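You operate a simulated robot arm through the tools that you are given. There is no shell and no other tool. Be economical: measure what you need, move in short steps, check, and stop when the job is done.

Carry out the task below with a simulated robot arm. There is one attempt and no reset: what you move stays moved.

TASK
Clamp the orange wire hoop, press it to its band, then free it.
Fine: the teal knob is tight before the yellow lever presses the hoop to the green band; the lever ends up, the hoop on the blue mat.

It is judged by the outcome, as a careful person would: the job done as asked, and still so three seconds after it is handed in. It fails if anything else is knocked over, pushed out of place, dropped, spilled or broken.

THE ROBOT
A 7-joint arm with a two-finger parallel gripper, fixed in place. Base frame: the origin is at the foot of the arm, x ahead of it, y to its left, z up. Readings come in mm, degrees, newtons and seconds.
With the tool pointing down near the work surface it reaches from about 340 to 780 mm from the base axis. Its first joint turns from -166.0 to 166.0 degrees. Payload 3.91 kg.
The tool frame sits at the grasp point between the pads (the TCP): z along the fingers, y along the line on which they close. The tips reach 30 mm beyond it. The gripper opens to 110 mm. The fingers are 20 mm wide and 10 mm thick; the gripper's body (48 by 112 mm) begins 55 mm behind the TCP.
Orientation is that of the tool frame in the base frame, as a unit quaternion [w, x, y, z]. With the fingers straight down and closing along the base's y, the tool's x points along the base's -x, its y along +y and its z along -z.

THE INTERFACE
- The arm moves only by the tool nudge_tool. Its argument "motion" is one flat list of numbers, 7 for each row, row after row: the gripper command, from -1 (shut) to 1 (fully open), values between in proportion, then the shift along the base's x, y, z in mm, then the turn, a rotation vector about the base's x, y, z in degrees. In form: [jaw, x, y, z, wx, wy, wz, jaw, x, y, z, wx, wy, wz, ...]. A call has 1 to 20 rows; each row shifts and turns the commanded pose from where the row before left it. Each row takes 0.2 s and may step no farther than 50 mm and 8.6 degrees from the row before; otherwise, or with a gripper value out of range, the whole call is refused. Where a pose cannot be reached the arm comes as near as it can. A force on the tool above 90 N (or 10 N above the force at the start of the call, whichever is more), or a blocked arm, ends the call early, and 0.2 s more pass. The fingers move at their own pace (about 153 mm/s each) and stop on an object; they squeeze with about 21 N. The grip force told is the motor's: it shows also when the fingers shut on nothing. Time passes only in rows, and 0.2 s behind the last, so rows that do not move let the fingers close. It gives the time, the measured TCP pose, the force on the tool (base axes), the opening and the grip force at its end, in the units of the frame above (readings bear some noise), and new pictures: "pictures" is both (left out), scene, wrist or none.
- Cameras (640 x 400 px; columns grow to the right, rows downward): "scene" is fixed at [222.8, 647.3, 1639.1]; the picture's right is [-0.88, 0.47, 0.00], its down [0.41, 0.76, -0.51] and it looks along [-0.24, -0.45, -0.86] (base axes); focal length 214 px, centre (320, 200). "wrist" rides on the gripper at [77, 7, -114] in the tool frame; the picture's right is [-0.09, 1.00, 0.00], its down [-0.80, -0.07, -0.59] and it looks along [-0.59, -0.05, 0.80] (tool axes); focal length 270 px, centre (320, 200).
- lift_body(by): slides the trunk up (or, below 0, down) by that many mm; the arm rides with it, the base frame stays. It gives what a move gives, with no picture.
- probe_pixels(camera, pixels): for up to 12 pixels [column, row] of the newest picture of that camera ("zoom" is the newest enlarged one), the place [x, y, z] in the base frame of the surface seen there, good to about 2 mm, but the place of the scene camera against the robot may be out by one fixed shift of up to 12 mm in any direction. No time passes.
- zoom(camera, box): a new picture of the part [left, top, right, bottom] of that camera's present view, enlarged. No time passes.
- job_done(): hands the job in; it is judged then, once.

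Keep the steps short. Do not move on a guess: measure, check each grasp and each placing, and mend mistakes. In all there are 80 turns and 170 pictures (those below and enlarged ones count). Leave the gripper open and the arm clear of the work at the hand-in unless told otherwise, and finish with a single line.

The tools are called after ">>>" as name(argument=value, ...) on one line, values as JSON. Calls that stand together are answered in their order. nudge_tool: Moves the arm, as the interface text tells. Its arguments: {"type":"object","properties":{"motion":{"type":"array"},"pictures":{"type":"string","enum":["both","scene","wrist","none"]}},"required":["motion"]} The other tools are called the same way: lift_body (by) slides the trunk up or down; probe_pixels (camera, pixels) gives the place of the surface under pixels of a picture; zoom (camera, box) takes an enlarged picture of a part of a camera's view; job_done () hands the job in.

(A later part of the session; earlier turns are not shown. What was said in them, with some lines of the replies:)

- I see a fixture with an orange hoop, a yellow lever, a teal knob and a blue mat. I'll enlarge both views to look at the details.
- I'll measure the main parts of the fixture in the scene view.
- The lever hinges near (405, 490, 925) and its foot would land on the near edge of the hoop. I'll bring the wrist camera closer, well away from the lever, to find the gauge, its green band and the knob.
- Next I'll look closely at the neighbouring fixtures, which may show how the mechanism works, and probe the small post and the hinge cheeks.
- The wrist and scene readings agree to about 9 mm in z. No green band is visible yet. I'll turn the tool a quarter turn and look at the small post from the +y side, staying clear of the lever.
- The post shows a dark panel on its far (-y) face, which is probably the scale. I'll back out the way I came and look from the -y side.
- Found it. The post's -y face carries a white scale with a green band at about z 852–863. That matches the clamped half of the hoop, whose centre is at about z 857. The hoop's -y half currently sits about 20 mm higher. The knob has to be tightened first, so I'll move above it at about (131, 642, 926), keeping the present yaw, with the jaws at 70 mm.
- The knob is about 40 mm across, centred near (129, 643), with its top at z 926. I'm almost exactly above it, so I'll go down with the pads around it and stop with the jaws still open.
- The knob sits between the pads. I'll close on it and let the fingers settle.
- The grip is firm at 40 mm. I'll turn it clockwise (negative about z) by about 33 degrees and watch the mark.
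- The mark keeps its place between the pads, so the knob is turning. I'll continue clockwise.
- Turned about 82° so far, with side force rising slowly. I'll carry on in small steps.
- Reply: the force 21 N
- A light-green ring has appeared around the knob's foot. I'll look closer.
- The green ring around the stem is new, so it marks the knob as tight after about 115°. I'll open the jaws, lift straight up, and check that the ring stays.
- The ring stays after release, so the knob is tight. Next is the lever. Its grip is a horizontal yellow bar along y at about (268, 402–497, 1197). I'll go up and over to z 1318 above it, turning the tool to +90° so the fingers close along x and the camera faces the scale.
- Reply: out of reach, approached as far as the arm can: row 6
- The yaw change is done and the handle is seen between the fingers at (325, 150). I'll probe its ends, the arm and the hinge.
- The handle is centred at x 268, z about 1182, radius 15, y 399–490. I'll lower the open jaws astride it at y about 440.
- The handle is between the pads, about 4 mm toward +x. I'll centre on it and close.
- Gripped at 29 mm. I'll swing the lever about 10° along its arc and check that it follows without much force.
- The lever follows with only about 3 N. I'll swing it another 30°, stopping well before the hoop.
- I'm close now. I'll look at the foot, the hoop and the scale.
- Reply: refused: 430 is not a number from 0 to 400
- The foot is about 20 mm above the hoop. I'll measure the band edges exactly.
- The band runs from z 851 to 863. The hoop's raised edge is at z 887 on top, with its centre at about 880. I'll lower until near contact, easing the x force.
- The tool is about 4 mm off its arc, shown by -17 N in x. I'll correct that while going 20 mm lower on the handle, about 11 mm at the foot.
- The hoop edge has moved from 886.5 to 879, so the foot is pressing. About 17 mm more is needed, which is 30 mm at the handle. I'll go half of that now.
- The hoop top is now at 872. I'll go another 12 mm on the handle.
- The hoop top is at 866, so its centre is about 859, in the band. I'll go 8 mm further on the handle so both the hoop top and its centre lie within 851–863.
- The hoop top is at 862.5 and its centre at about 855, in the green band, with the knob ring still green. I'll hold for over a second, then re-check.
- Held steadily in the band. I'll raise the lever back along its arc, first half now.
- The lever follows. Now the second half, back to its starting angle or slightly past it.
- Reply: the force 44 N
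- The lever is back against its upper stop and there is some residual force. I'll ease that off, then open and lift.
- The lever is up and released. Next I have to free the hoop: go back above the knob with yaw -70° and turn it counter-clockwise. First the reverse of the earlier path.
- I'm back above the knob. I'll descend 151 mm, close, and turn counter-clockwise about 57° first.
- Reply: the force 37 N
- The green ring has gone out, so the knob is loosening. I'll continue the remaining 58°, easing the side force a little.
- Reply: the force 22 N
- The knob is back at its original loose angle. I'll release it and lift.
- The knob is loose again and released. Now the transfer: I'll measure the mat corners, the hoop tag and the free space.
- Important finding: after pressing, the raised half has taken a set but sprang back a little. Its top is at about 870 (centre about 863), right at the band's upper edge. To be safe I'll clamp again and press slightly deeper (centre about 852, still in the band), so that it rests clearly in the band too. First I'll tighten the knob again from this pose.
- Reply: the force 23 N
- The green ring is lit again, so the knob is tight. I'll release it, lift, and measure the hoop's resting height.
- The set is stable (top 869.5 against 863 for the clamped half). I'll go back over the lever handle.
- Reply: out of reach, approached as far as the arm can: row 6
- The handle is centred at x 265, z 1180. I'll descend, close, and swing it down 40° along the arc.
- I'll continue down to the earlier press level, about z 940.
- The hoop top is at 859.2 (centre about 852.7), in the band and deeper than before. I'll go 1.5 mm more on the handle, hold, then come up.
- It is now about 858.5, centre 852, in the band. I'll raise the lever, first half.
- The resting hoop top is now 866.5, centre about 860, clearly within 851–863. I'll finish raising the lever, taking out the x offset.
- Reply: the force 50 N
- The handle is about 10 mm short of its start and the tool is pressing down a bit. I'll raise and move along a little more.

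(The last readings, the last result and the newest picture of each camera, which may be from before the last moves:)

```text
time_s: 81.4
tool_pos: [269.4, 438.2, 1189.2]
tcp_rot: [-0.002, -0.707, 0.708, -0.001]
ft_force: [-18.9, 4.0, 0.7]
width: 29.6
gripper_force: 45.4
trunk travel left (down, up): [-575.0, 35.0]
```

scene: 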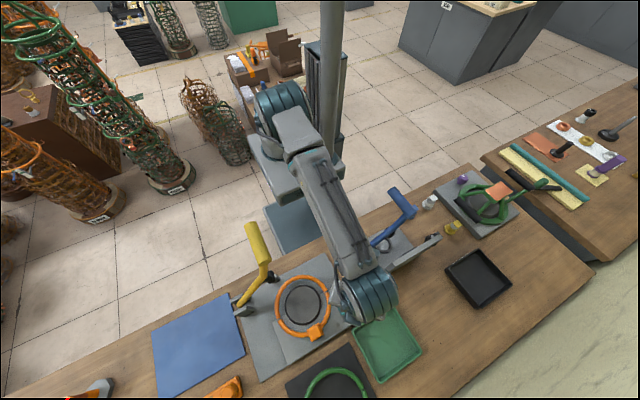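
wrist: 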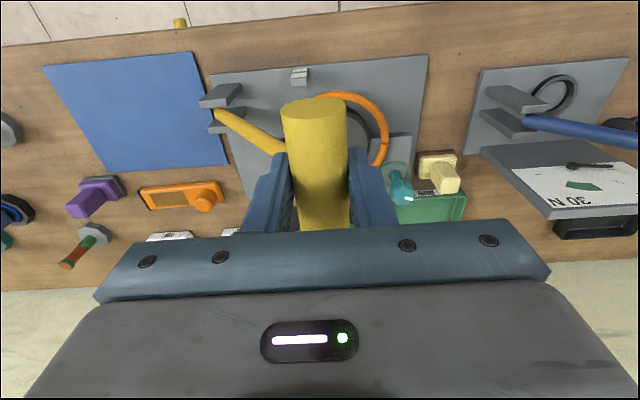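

It is back at x 269. I'll ease off, open and lift.

>>> nudge_tool(motion=[-1, -4, 0, 0, 0, 0, 0, 0.27, 0, 0, 0, 0, 0, 0, 0.27, 0, 0, 0, 0, 0, 0, 0.27, 0, 0, 20, 0, 0, 0, 0.27, 0, 0, 40, 0, 0, 0, 0.27, 0, 0, 35, 0, 0, 0, 0.27, 0, 0, 0, 0, 0, 0], pictures="wrist")

>>> probe_pixels(camera="wrist", pixels=[[318, 100], [318, 130], [322, 165]])

```text
time_s: 83.0
tool_pos: [266.1, 438.1, 1286.7]
tcp_rot: [0.0, -0.707, 0.707, 0.0]
ft_force: [0.0, -0.3, 0.5]
width: 70.1
gripper_force: 0.0
trunk travel left (down, up): [-575.0, 35.0]
```

wrist: 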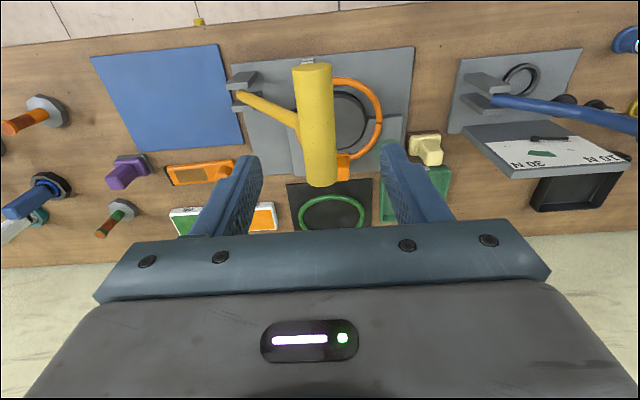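

```text
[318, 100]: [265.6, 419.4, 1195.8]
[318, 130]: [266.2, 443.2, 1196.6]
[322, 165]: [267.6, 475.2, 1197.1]
```

The lever is fully up at its starting place. Back over the knob, then loosen.

>>> nudge_tool(motion=[0.27, -20, 0, 0, 0, 0, -8, 0.27, -20, 0, 0, 0, 0, -8, 0.27, -20, 0, 0, 0, 0, -8, 0.27, -20, 0, 0, 0, 0, -8, 0.27, -20, 0, 0, 0, 0, -8, 0.27, -20, 0, 0, 0, 0, -8, 0.27, -16, 0, 0, 0, 0, -8, 0.27, 0, 30, 0, 0, 0, -8, 0.27, 0, 30, 0, 0, 0, -8, 0.27, 0, 30, 0, 0, 0, -8, 0.27, 0, 30, 0, 0, 0, -8, 0.27, 0, 30, -20, 0, 0, -8, 0.27, 0, 30, -30, 0, 0, -8, 0.27, 0, 25, -30, 0, 0, -8, 0.27, 0, 0, -30, 0, 0, -8, 0.27, 0, 0, -30, 0, 0, -8, 0.27, 0, 0, -30, 0, 0, -8, 0.27, 0, 0, -30, 0, 0, -8, 0.27, 0, 0, -20, 0, 0, -8, 0.27, 0, 0, 0, 0, 0, -8], pictures="wrist")

>>> probe_pixels(camera="wrist", pixels=[[355, 210], [365, 214], [345, 203], [360, 104], [324, 100]])

```text
time_s: 87.2
tool_pos: [130.8, 643.0, 1064.5]
tcp_rot: [0.0, 0.574, 0.819, 0.0]
ft_force: [-0.1, -0.6, 0.2]
width: 69.7
gripper_force: 0.1
trunk travel left (down, up): [-575.0, 35.0]
```

wrist: 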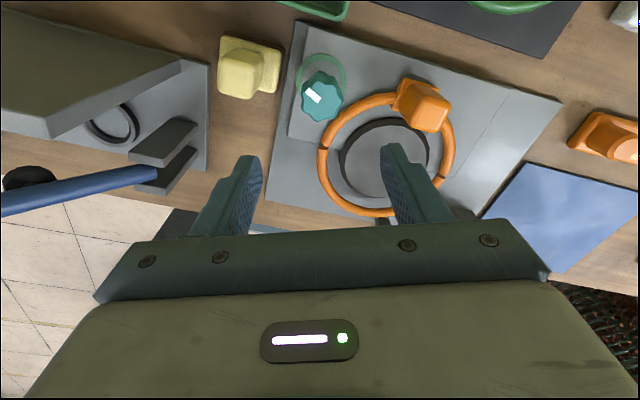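

```text
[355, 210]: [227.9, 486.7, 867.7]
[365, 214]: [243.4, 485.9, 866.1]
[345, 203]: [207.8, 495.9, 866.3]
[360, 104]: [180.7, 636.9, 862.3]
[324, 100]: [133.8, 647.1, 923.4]
```

The hoop rests at 866.5 (centre about 860, in the band). I'll descend, grip the knob and turn it counter-clockwise.

>>> nudge_tool(motion=[0.27, 0, 1, -40, 0, 0, 0, 0.27, 0, 0, -40, 0, 0, 0, 0.27, 0, 0, -40, 0, 0, 0, 0.27, 0, 0, -29, 0, 0, 0, 0.27, 0, 0, 0, 0, 0, 0, -1, 0, 0, 0, 0, 0, 0, -1, 0, 0, 0, 0, 0, 0, -1, 0, 0, 0, 0, 0, 0, -1, 0, 0, 0.5, 0, 0, 8.2, -1, 0, 0, 0.5, 0, 0, 8.2, -1, 1, 1, 0.5, 0, 0, 8.2, -1, 1, 1, 0.5, 0, 0, 8.2, -1, 1, 1, 0.5, 0, 0, 8.2, -1, 0, 0, 0, 0, 0, 8.2, -1, 0, 0, 0, 0, 0, 8.2, -1, 0, 0, 0, 0, 0, 0], pictures="none")

>>> nudge_tool(motion=[-1, 0, 0, 0.5, 0, 0, 8.2, -1, 0, 0, 0.5, 0, 0, 8.2, -1, 0, 0, 0, 0, 0, 8.2, -1, 0, 0, 0, 0, 0, 8.2, -1, 0, 0, 0, 0, 0, 8.2, -1, 0, 0, 0, 0, 0, 8.2, -1, 0, 0, 0, 0, 0, 8.2, -1, 0, 0, 0, 0, 0, 0], pictures="wrist")

```text
time_s: 90.6
tool_pos: [132.0, 645.2, 915.9]
tcp_rot: [-0.001, 0.109, 0.994, -0.004]
ft_force: [-15.9, -25.3, -24.4]
width: 40.3
gripper_force: 45.3
trunk travel left (down, up): [-575.0, 35.0]
```

```text
time_s: 92.4
tool_pos: [132.9, 647.0, 918.4]
tcp_rot: [0.0, -0.381, 0.924, -0.002]
ft_force: [-17.6, -20.9, -19.7]
width: 40.3
gripper_force: 44.7
trunk travel left (down, up): [-575.0, 35.0]
```

wrist: 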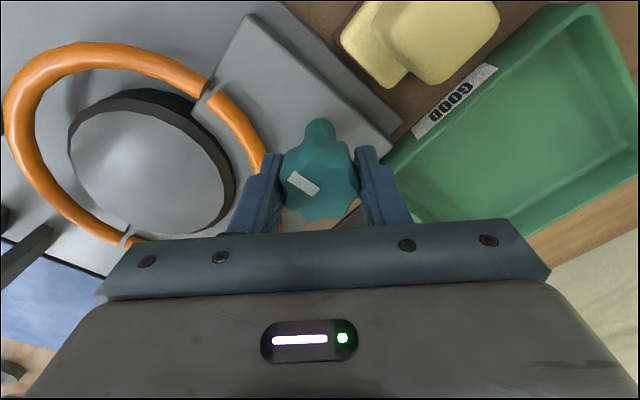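

The ring is off and the knob is loose at its original mark. I'll release, lift, and move above the hoop's tag with yaw 0, fingers closing along y.

>>> nudge_tool(motion=[0.27, -2, -2, -2, 0, 0, 0, 0.27, 0, 0, 0, 0, 0, 0, 0.27, 0, 0, 0, 0, 0, 0, 0.27, 0, 0, 20, 0, 0, 0, 0.27, 0, 0, 40, 0, 0, 0, 0.27, 0, 0, 40, 0, 0, 0, 0.27, 22, 3, 0, 0, 0, -7.5, 0.27, 22, 3, 0, 0, 0, -7.5, 0.27, 22, 3, 0, 0, 0, -7.5, 0.27, 22, 2, 0, 0, 0, -7.5, 0.27, 20, 2, 0, 0, 0, -7.5, 0.27, 0, 0, 0, 0, 0, -7.3, 0.27, 0, 0, 0, 0, 0, 0], pictures="both")

>>> zoom(camera="wrist", box=[220, 60, 420, 220])

```text
time_s: 95.2
tool_pos: [239.3, 659.2, 1014.3]
tcp_rot: [-0.001, 0.0, 1.0, 0.0]
ft_force: [-0.9, 0.2, 0.0]
width: 70.0
gripper_force: 0.0
trunk travel left (down, up): [-575.0, 35.0]
```

scene: 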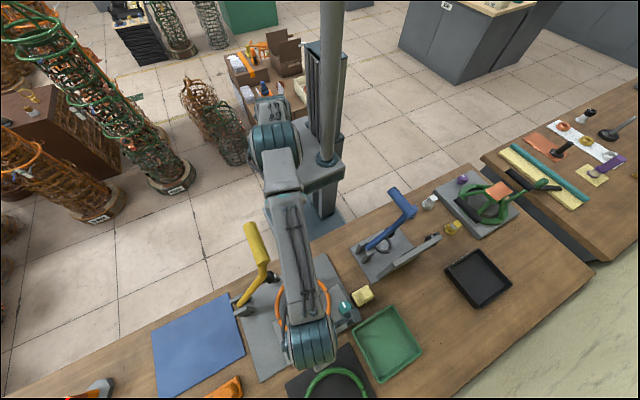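
wrist: 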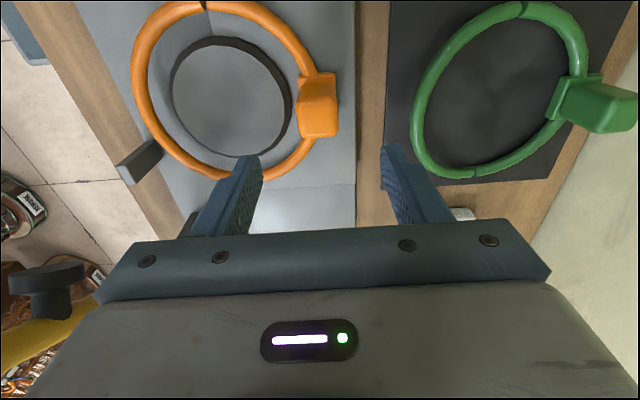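

```text
2.50 times, centred on (320, 140) of wrist
```

zoom: 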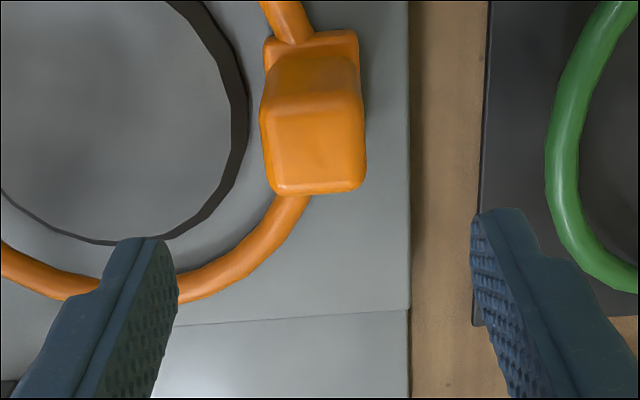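

>>> probe_pixels(camera="zoom", pixels=[[317, 150], [265, 130], [362, 140], [280, 185], [355, 185], [320, 120], [320, 190], [310, 38], [350, 45], [310, 70], [290, 130], [345, 130]])

>>> probe_pixels(camera="wrist", pixels=[[205, 8], [140, 60], [160, 140], [200, 170], [250, 177], [290, 40], [270, 20], [145, 40], [175, 155]])

```text
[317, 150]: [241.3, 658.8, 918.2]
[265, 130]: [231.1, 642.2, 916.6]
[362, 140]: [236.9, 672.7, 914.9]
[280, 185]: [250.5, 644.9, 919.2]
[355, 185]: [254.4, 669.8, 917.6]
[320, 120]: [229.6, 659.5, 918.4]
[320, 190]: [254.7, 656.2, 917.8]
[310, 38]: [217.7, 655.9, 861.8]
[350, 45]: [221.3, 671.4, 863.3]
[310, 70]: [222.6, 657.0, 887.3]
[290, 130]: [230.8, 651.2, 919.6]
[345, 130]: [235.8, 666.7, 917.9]
```

```text
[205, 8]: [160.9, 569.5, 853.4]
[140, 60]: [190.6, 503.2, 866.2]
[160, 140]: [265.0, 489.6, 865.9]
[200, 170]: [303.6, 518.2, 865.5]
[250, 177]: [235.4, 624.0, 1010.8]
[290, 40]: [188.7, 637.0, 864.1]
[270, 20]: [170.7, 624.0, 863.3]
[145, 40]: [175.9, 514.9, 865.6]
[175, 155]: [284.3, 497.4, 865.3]
```

The tag block spans x 226–256, y 642–673, with its top at z 918. I'll descend so the tips stay just above the plate (TCP z 902), and close along y.

>>> nudge_tool(motion=[0.27, 1.5, -1.5, -35, 0, 0, 0, 0.27, 0, 0, -35, 0, 0, 0, 0.27, 0, 0, -25, 0, 0, 0, 0.27, 0, 0, -17, 0, 0, 0, 0.27, 0, 0, 0, 0, 0, 0, -1, 0, 0, 0, 0, 0, 0, -1, 0, 0, 0, 0, 0, 0, -1, 0, 0, 0, 0, 0, 0], pictures="both")

```text
time_s: 97.0
tool_pos: [242.5, 659.3, 904.3]
tcp_rot: [0.001, 0.0, 1.0, 0.0]
ft_force: [-0.6, 0.3, 0.5]
width: 34.0
gripper_force: 20.8
trunk travel left (down, up): [-575.0, 35.0]
```

scene: 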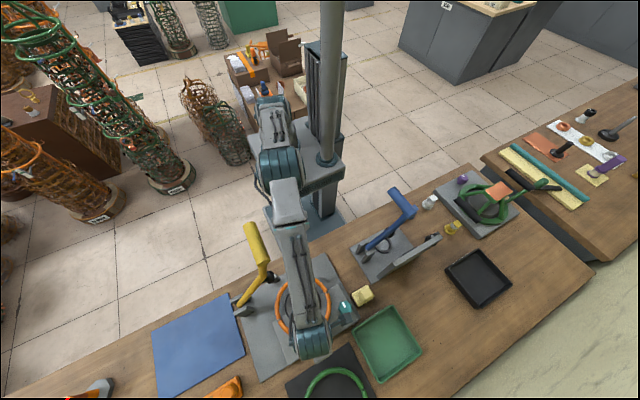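
wrist: 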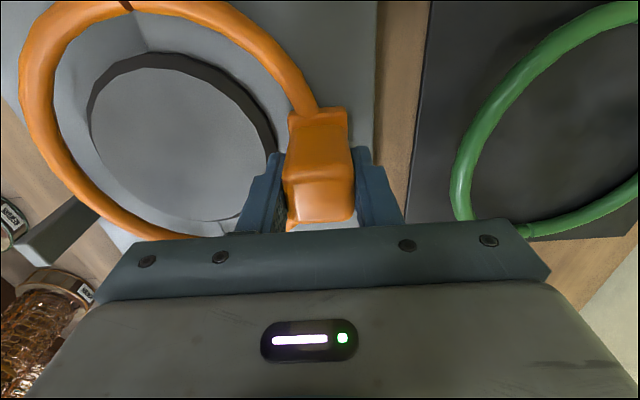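

Gripped at 34 mm. I'll lift 20 mm and check that the hoop comes free and level.

>>> nudge_tool(motion=[-1, 0, 0, 0, 0, 0, 0, -1, 0, 0, 5, 0, 0, 0, -1, 0, 0, 7, 0, 0, 0, -1, 0, 0, 8, 0, 0, 0, -1, 0, 0, 0, 0, 0, 0], pictures="both")

>>> probe_pixels(camera="wrist", pixels=[[30, 110], [75, 195], [280, 70], [130, 228], [40, 60]])

```text
time_s: 98.2
tool_pos: [242.8, 658.9, 924.0]
tcp_rot: [0.0, 0.0, 1.0, -0.001]
ft_force: [-0.2, 0.4, -2.7]
width: 34.0
gripper_force: 21.0
trunk travel left (down, up): [-575.0, 35.0]
```

scene: 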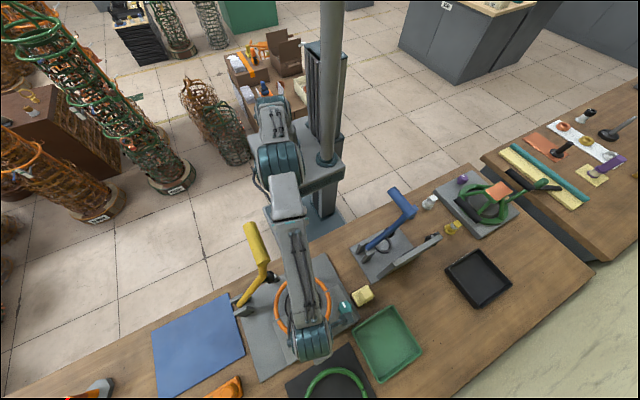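
wrist: 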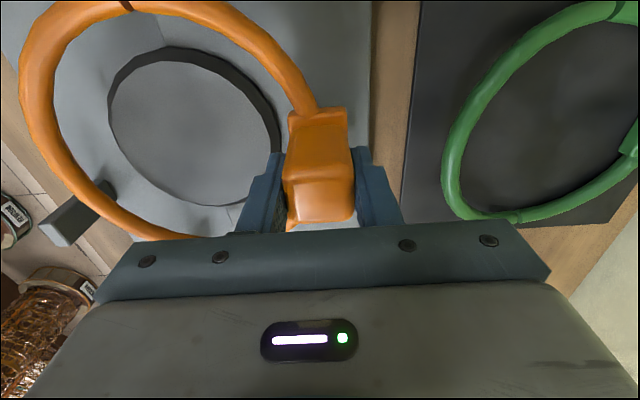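

```text
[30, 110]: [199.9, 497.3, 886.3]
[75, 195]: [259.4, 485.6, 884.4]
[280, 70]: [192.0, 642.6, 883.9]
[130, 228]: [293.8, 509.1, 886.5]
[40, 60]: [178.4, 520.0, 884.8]
```

The hoop is free, level and intact (top at about 885 all round). To reach the mat I'll lift to z 985 and turn the hoop 90° about its own centre while shifting 50 mm in +y, so its tag points toward the robot and it clears the lever.

>>> nudge_tool(motion=[-1, 0, 0, 12, 0, 0, 0, -1, 0, 0, 12, 0, 0, 0, -1, 0, 0, 12, 0, 0, 0, -1, 0, 0, 12, 0, 0, 0, -1, 0, 0, 13, 0, 0, 0, -1, -13, 4.1, 0, 0, 0, 8.2, -1, -12.8, 2.1, 0, 0, 0, 8.2, -1, -12.4, 0.4, 0, 0, 0, 8.2, -1, -11.6, -1.3, 0, 0, 0, 8.2, -1, -10.7, -3, 0, 0, 0, 8.2, -1, -9.5, -4.4, 0, 0, 0, 8.2, -1, -8.1, -5.6, 0, 0, 0, 8.2, -1, -6.6, -6.7, 0, 0, 0, 8.2, -1, -4.9, -7.6, 0, 0, 0, 8.2, -1, -3.2, -8.1, 0, 0, 0, 8.2, -1, -1.4, -8.4, 0, 0, 0, 8.2, -1, 0, 0, 0, 0, 0, 0], pictures="both")

```text
time_s: 101.8
tool_pos: [148.0, 620.0, 987.1]
tcp_rot: [0.0, 0.709, -0.705, 0.0]
ft_force: [0.7, 0.3, -3.2]
width: 34.0
gripper_force: 21.0
trunk travel left (down, up): [-575.0, 35.0]
```

scene: 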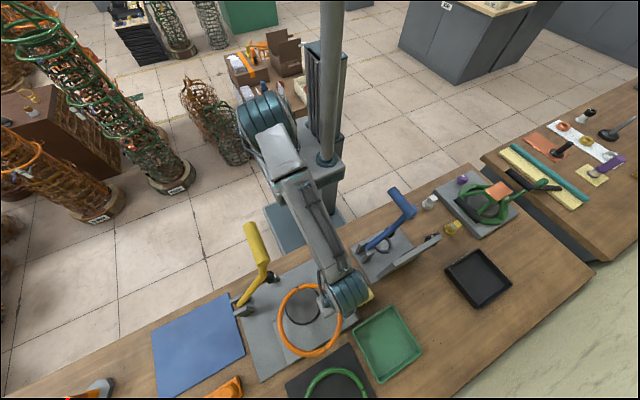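
wrist: 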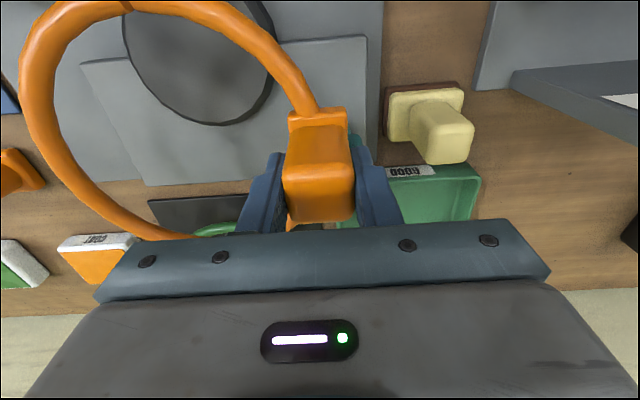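

The hoop has turned and is held well. Before carrying it across I'll check how high the forearm rides, since it must pass over the lever handle (top at about z 1200).

>>> probe_pixels(camera="scene", pixels=[[350, 295], [335, 265], [318, 230], [300, 195], [280, 150], [262, 120], [325, 292], [305, 235], [290, 200]])

>>> zoom(camera="scene", box=[220, 60, 400, 370])

```text
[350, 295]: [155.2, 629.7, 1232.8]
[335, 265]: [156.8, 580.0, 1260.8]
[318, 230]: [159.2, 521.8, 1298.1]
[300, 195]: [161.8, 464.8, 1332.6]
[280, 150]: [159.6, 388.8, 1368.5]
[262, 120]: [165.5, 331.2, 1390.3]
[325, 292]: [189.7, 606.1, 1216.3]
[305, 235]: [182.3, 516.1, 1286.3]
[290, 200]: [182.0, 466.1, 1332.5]
```

```text
1.29 times, centred on (310, 215) of scene
```

zoom: 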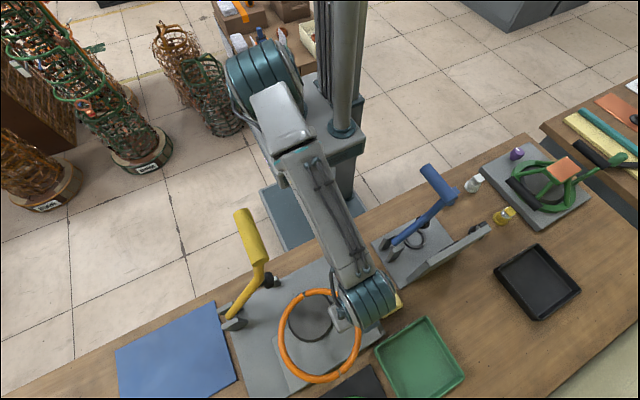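

The forearm's top is at z 1230–1390 and rises away from the wrist. Carrying at TCP z 1100 keeps it well above the handle. The route is: lift, +x past the lever plane with the hoop at y ≥ 524, then diagonally over the mat.

>>> nudge_tool(motion=[-1, 0, -2, 28, 0, 0, 0, -1, 0, -3, 28, 0, 0, 0, -1, 0, -3, 28, 0, 0, 0, -1, 0, 0, 29, 0, 0, 0, -1, 22, 0, 0, 0, 0, 0, -1, 25, 0, 0, 0, 0, 0, -1, 25, 0, 0, 0, 0, 0, -1, 25, 0, 0, 0, 0, 0, -1, 25, 0, 0, 0, 0, 0, -1, 25, 0, 0, 0, 0, 0, -1, 25, 0, 0, 0, 0, 0, -1, 25, 0, 0, 0, 0, 0, -1, 0, 0, 0, 0, 0, 0], pictures="both")

```text
time_s: 104.6
tool_pos: [345.4, 612.1, 1100.8]
tcp_rot: [0.0, 0.709, -0.706, 0.0]
ft_force: [0.1, 0.5, -3.6]
width: 33.8
gripper_force: 21.2
trunk travel left (down, up): [-575.0, 35.0]
```

scene: 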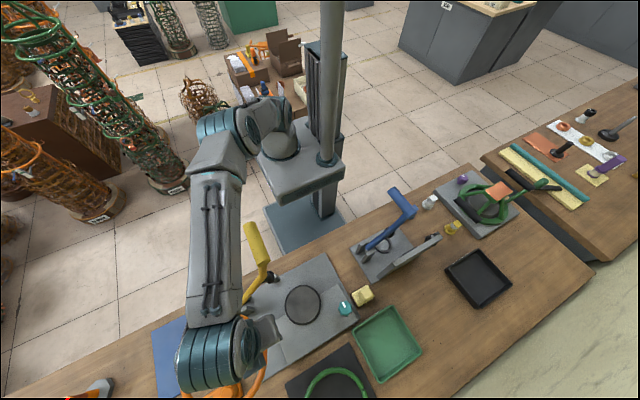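
wrist: 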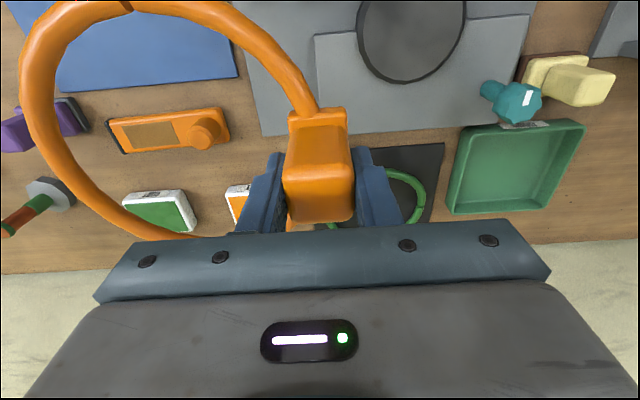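

All is fine and the lever is untouched. Now diagonally over the mat to (488, 505).

>>> nudge_tool(motion=[-1, 20.4, -15, 0, 0, 0, 0, -1, 20.4, -15, 0, 0, 0, 0, -1, 20.4, -15, 0, 0, 0, 0, -1, 20.4, -15, 0, 0, 0, 0, -1, 20.4, -15, 0, 0, 0, 0, -1, 20.4, -15, 0, 0, 0, 0, -1, 20.4, -16, 0, 0, 0, 0, -1, 0, 0, 0, 0, 0, 0], pictures="both")

>>> probe_pixels(camera="wrist", pixels=[[30, 110], [50, 165], [280, 70], [130, 228], [40, 60], [90, 8], [170, 8]])

```text
time_s: 106.4
tool_pos: [489.6, 505.9, 1099.5]
tcp_rot: [0.0, 0.709, -0.706, 0.0]
ft_force: [-0.7, -0.9, -3.4]
width: 33.8
gripper_force: 20.6
trunk travel left (down, up): [-575.0, 35.0]
```

scene: 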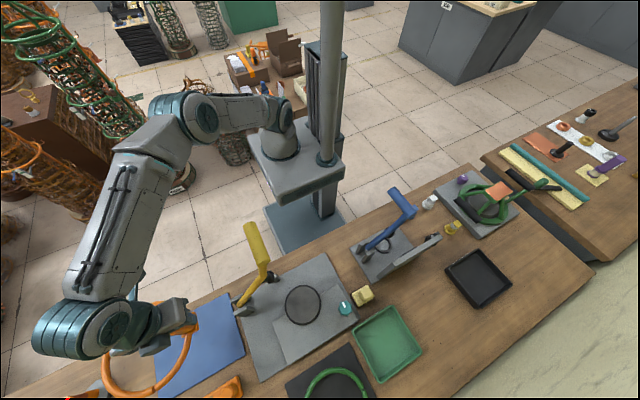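
wrist: 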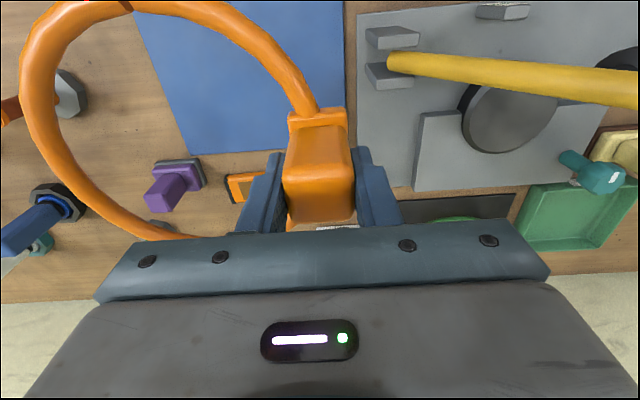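

```text
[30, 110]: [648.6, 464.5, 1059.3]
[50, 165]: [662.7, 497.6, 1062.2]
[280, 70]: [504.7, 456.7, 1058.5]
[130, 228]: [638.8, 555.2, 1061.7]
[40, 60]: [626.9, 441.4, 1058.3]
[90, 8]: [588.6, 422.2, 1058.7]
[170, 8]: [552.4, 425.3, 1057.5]
```

The hoop is level above the mat, centred near (583, 502). I'll check the mat edges with the wrist camera before lowering.

>>> probe_pixels(camera="wrist", pixels=[[193, 152], [220, 151], [265, 148], [344, 100], [344, 30], [340, 8], [150, 60], [138, 20], [170, 110], [250, 50]])

>>> probe_pixels(camera="scene", pixels=[[227, 295], [244, 352], [240, 330], [230, 300], [160, 385], [215, 367], [195, 302]])

```text
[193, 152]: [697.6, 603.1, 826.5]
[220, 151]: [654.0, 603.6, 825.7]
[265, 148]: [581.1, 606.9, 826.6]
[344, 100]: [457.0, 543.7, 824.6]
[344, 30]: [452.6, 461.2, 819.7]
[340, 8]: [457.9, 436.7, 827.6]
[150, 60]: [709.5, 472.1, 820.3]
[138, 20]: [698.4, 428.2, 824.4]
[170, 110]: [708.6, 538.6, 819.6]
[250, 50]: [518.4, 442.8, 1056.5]
```

```text
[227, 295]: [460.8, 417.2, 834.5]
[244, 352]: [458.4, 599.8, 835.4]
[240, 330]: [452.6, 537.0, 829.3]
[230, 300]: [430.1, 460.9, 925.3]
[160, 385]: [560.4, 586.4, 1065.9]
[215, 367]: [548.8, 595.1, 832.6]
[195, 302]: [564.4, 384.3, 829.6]
```

The mat spans about x 455–707, y 415–606 with its top at 827. I'll shift 6 mm in +y to centre the hoop, then descend to about 14 mm above the mat.

>>> nudge_tool(motion=[-1, 0, 6, -25, 0, 0, 0, -1, 0, 0, -30, 0, 0, 0, -1, 0, 0, -30, 0, 0, 0, -1, 0, 0, -30, 0, 0, 0, -1, 0, 0, -30, 0, 0, 0, -1, 0, 0, -30, 0, 0, 0, -1, 0, 0, -20, 0, 0, 0, -1, 0, 0, -10, 0, 0, 0, -1, 0, 0, 0, 0, 0, 0], pictures="both")

>>> probe_pixels(camera="wrist", pixels=[[30, 110], [50, 165], [280, 70], [130, 228], [90, 8], [200, 90]])

```text
time_s: 108.4
tool_pos: [488.3, 511.2, 892.8]
tcp_rot: [0.001, 0.708, -0.706, 0.0]
ft_force: [0.7, 0.3, -3.4]
width: 33.8
gripper_force: 21.4
trunk travel left (down, up): [-575.0, 35.0]
```

scene: 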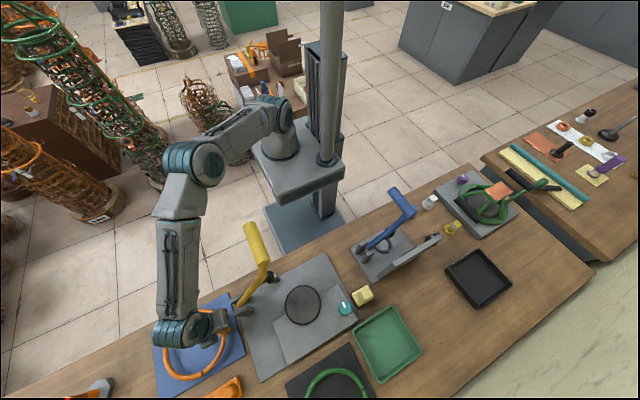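
wrist: 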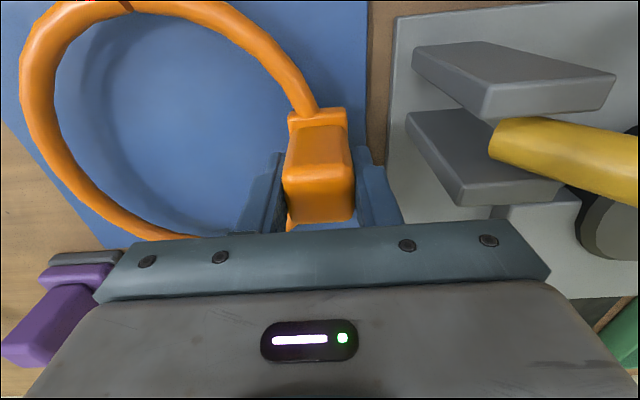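

```text
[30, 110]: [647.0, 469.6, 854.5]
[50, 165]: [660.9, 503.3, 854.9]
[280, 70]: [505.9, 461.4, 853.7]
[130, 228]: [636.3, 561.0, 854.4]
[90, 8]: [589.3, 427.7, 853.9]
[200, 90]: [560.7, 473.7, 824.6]
```

>>> probe_pixels(camera="wrist", pixels=[[10, 150], [60, 210], [100, 242], [115, 244], [90, 215], [10, 100]])

>>> zoom(camera="scene", box=[130, 280, 270, 400])

```text
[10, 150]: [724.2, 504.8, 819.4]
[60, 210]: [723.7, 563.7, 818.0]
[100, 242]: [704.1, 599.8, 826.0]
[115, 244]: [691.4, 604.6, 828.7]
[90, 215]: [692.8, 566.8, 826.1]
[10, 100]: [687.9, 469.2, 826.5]
```

```text
3.33 times, centred on (200, 340) of scene
```

zoom: 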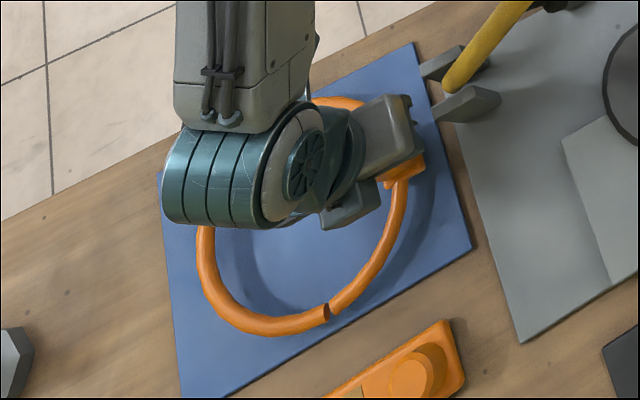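

The hoop is wholly inside the mat's outline. I'll lower slowly the last 14 mm until the weight comes off.

>>> nudge_tool(motion=[-1, 0, 0, -4, 0, 0, 0, -1, 0, 0, -4, 0, 0, 0, -1, 0, 0, -3, 0, 0, 0, -1, 0, 0, -1.5, 0, 0, 0, -1, 0, 0, 0, 0, 0, 0], pictures="wrist")

>>> probe_pixels(camera="wrist", pixels=[[30, 110], [50, 165], [280, 70], [130, 228], [90, 8], [200, 90]])

```text
time_s: 109.6
tool_pos: [488.2, 511.2, 880.9]
tcp_rot: [0.0, 0.708, -0.706, 0.0]
ft_force: [-0.5, 0.9, -1.4]
width: 33.7
gripper_force: 21.2
trunk travel left (down, up): [-575.0, 35.0]
```

wrist: 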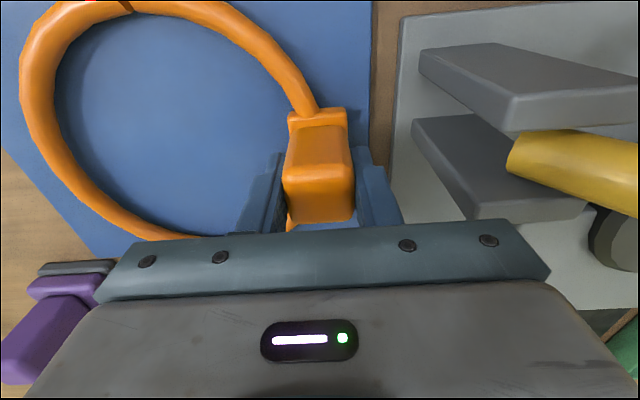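

```text
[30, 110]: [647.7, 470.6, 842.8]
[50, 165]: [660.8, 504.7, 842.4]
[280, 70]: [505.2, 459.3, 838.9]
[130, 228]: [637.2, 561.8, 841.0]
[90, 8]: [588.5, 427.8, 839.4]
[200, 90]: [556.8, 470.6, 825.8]
```

The weight is partly off (force -3.4 to -1.4 N), so it touches the mat. One more millimetre, then I'll open gently to about 50 mm.

>>> nudge_tool(motion=[-1, 0, 0, -1, 0, 0, 0, -1, 0, 0, 0, 0, 0, 0, -0.1, 0, 0, 0, 0, 0, 0, -0.1, 0, 0, 0, 0, 0, 0, -0.1, 0, 0, 0, 0, 0, 0], pictures="wrist")

```text
time_s: 110.8
tool_pos: [488.1, 511.2, 880.3]
tcp_rot: [0.0, 0.708, -0.706, 0.0]
ft_force: [0.3, 0.3, 0.0]
width: 49.4
gripper_force: 0.1
trunk travel left (down, up): [-575.0, 35.0]
```

wrist: 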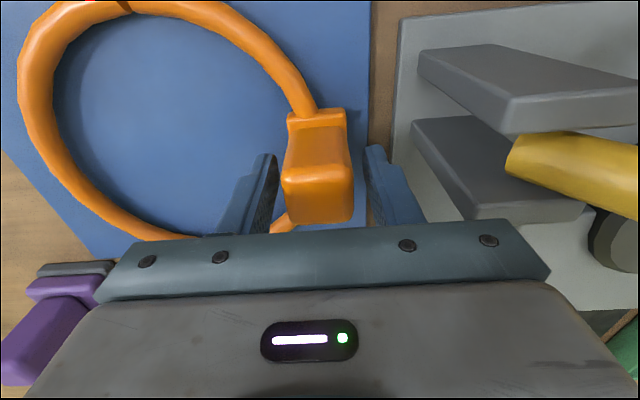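

Released. I'll lift straight up about 200 mm and then open fully.

>>> nudge_tool(motion=[-0.1, 0, 0, 10, 0, 0, 0, -0.1, 0, 0, 20, 0, 0, 0, -0.1, 0, 0, 30, 0, 0, 0, -0.1, 0, 0, 35, 0, 0, 0, 0.3, 0, 0, 40, 0, 0, 0, 1, 0, 0, 40, 0, 0, 0, 1, 0, 0, 40, 0, 0, 0, 1, 0, 0, 0, 0, 0, 0], pictures="both")

>>> zoom(camera="scene", box=[130, 200, 400, 400])

```text
time_s: 112.6
tool_pos: [489.5, 511.8, 1097.7]
tcp_rot: [0.0, 0.708, -0.706, -0.001]
ft_force: [-0.1, -0.1, 0.3]
width: 109.7
gripper_force: 0.1
trunk travel left (down, up): [-575.0, 35.0]
```

scene: 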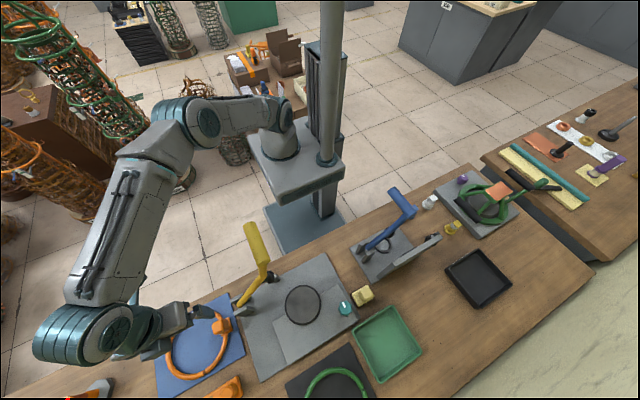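
wrist: 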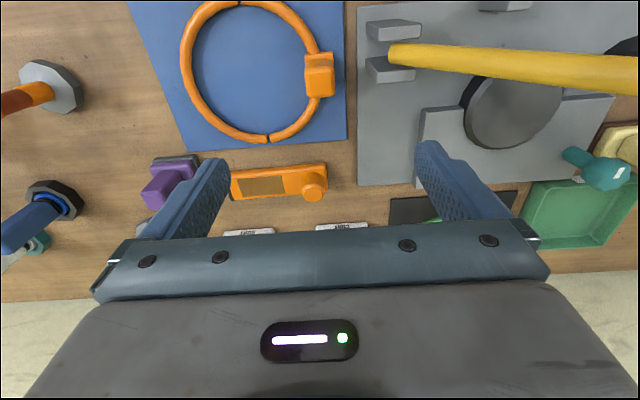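

```text
2.00 times, centred on (265, 300) of scene
```

zoom: 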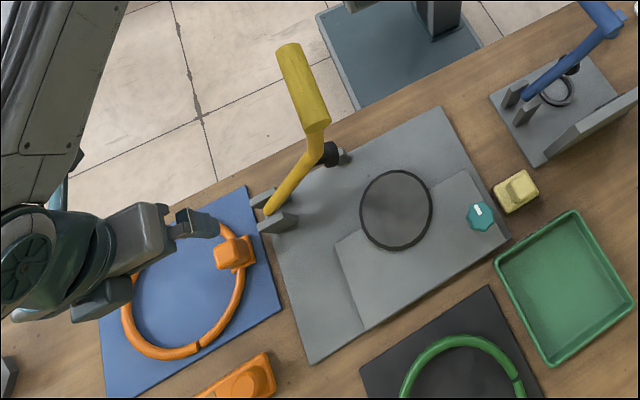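

The hoop lies whole on the blue mat, the lever is up, the knob is loose and nothing else has moved. The gripper is open and clear, so I'm handing in.

>>> job_done()

```text
The job is handed in.
```

The hoop was clamped, pressed into its green band with the teal knob tight, then freed; it now lies on the blue mat with the yellow lever up, after a second, deeper press because it sprang back to the band's edge.
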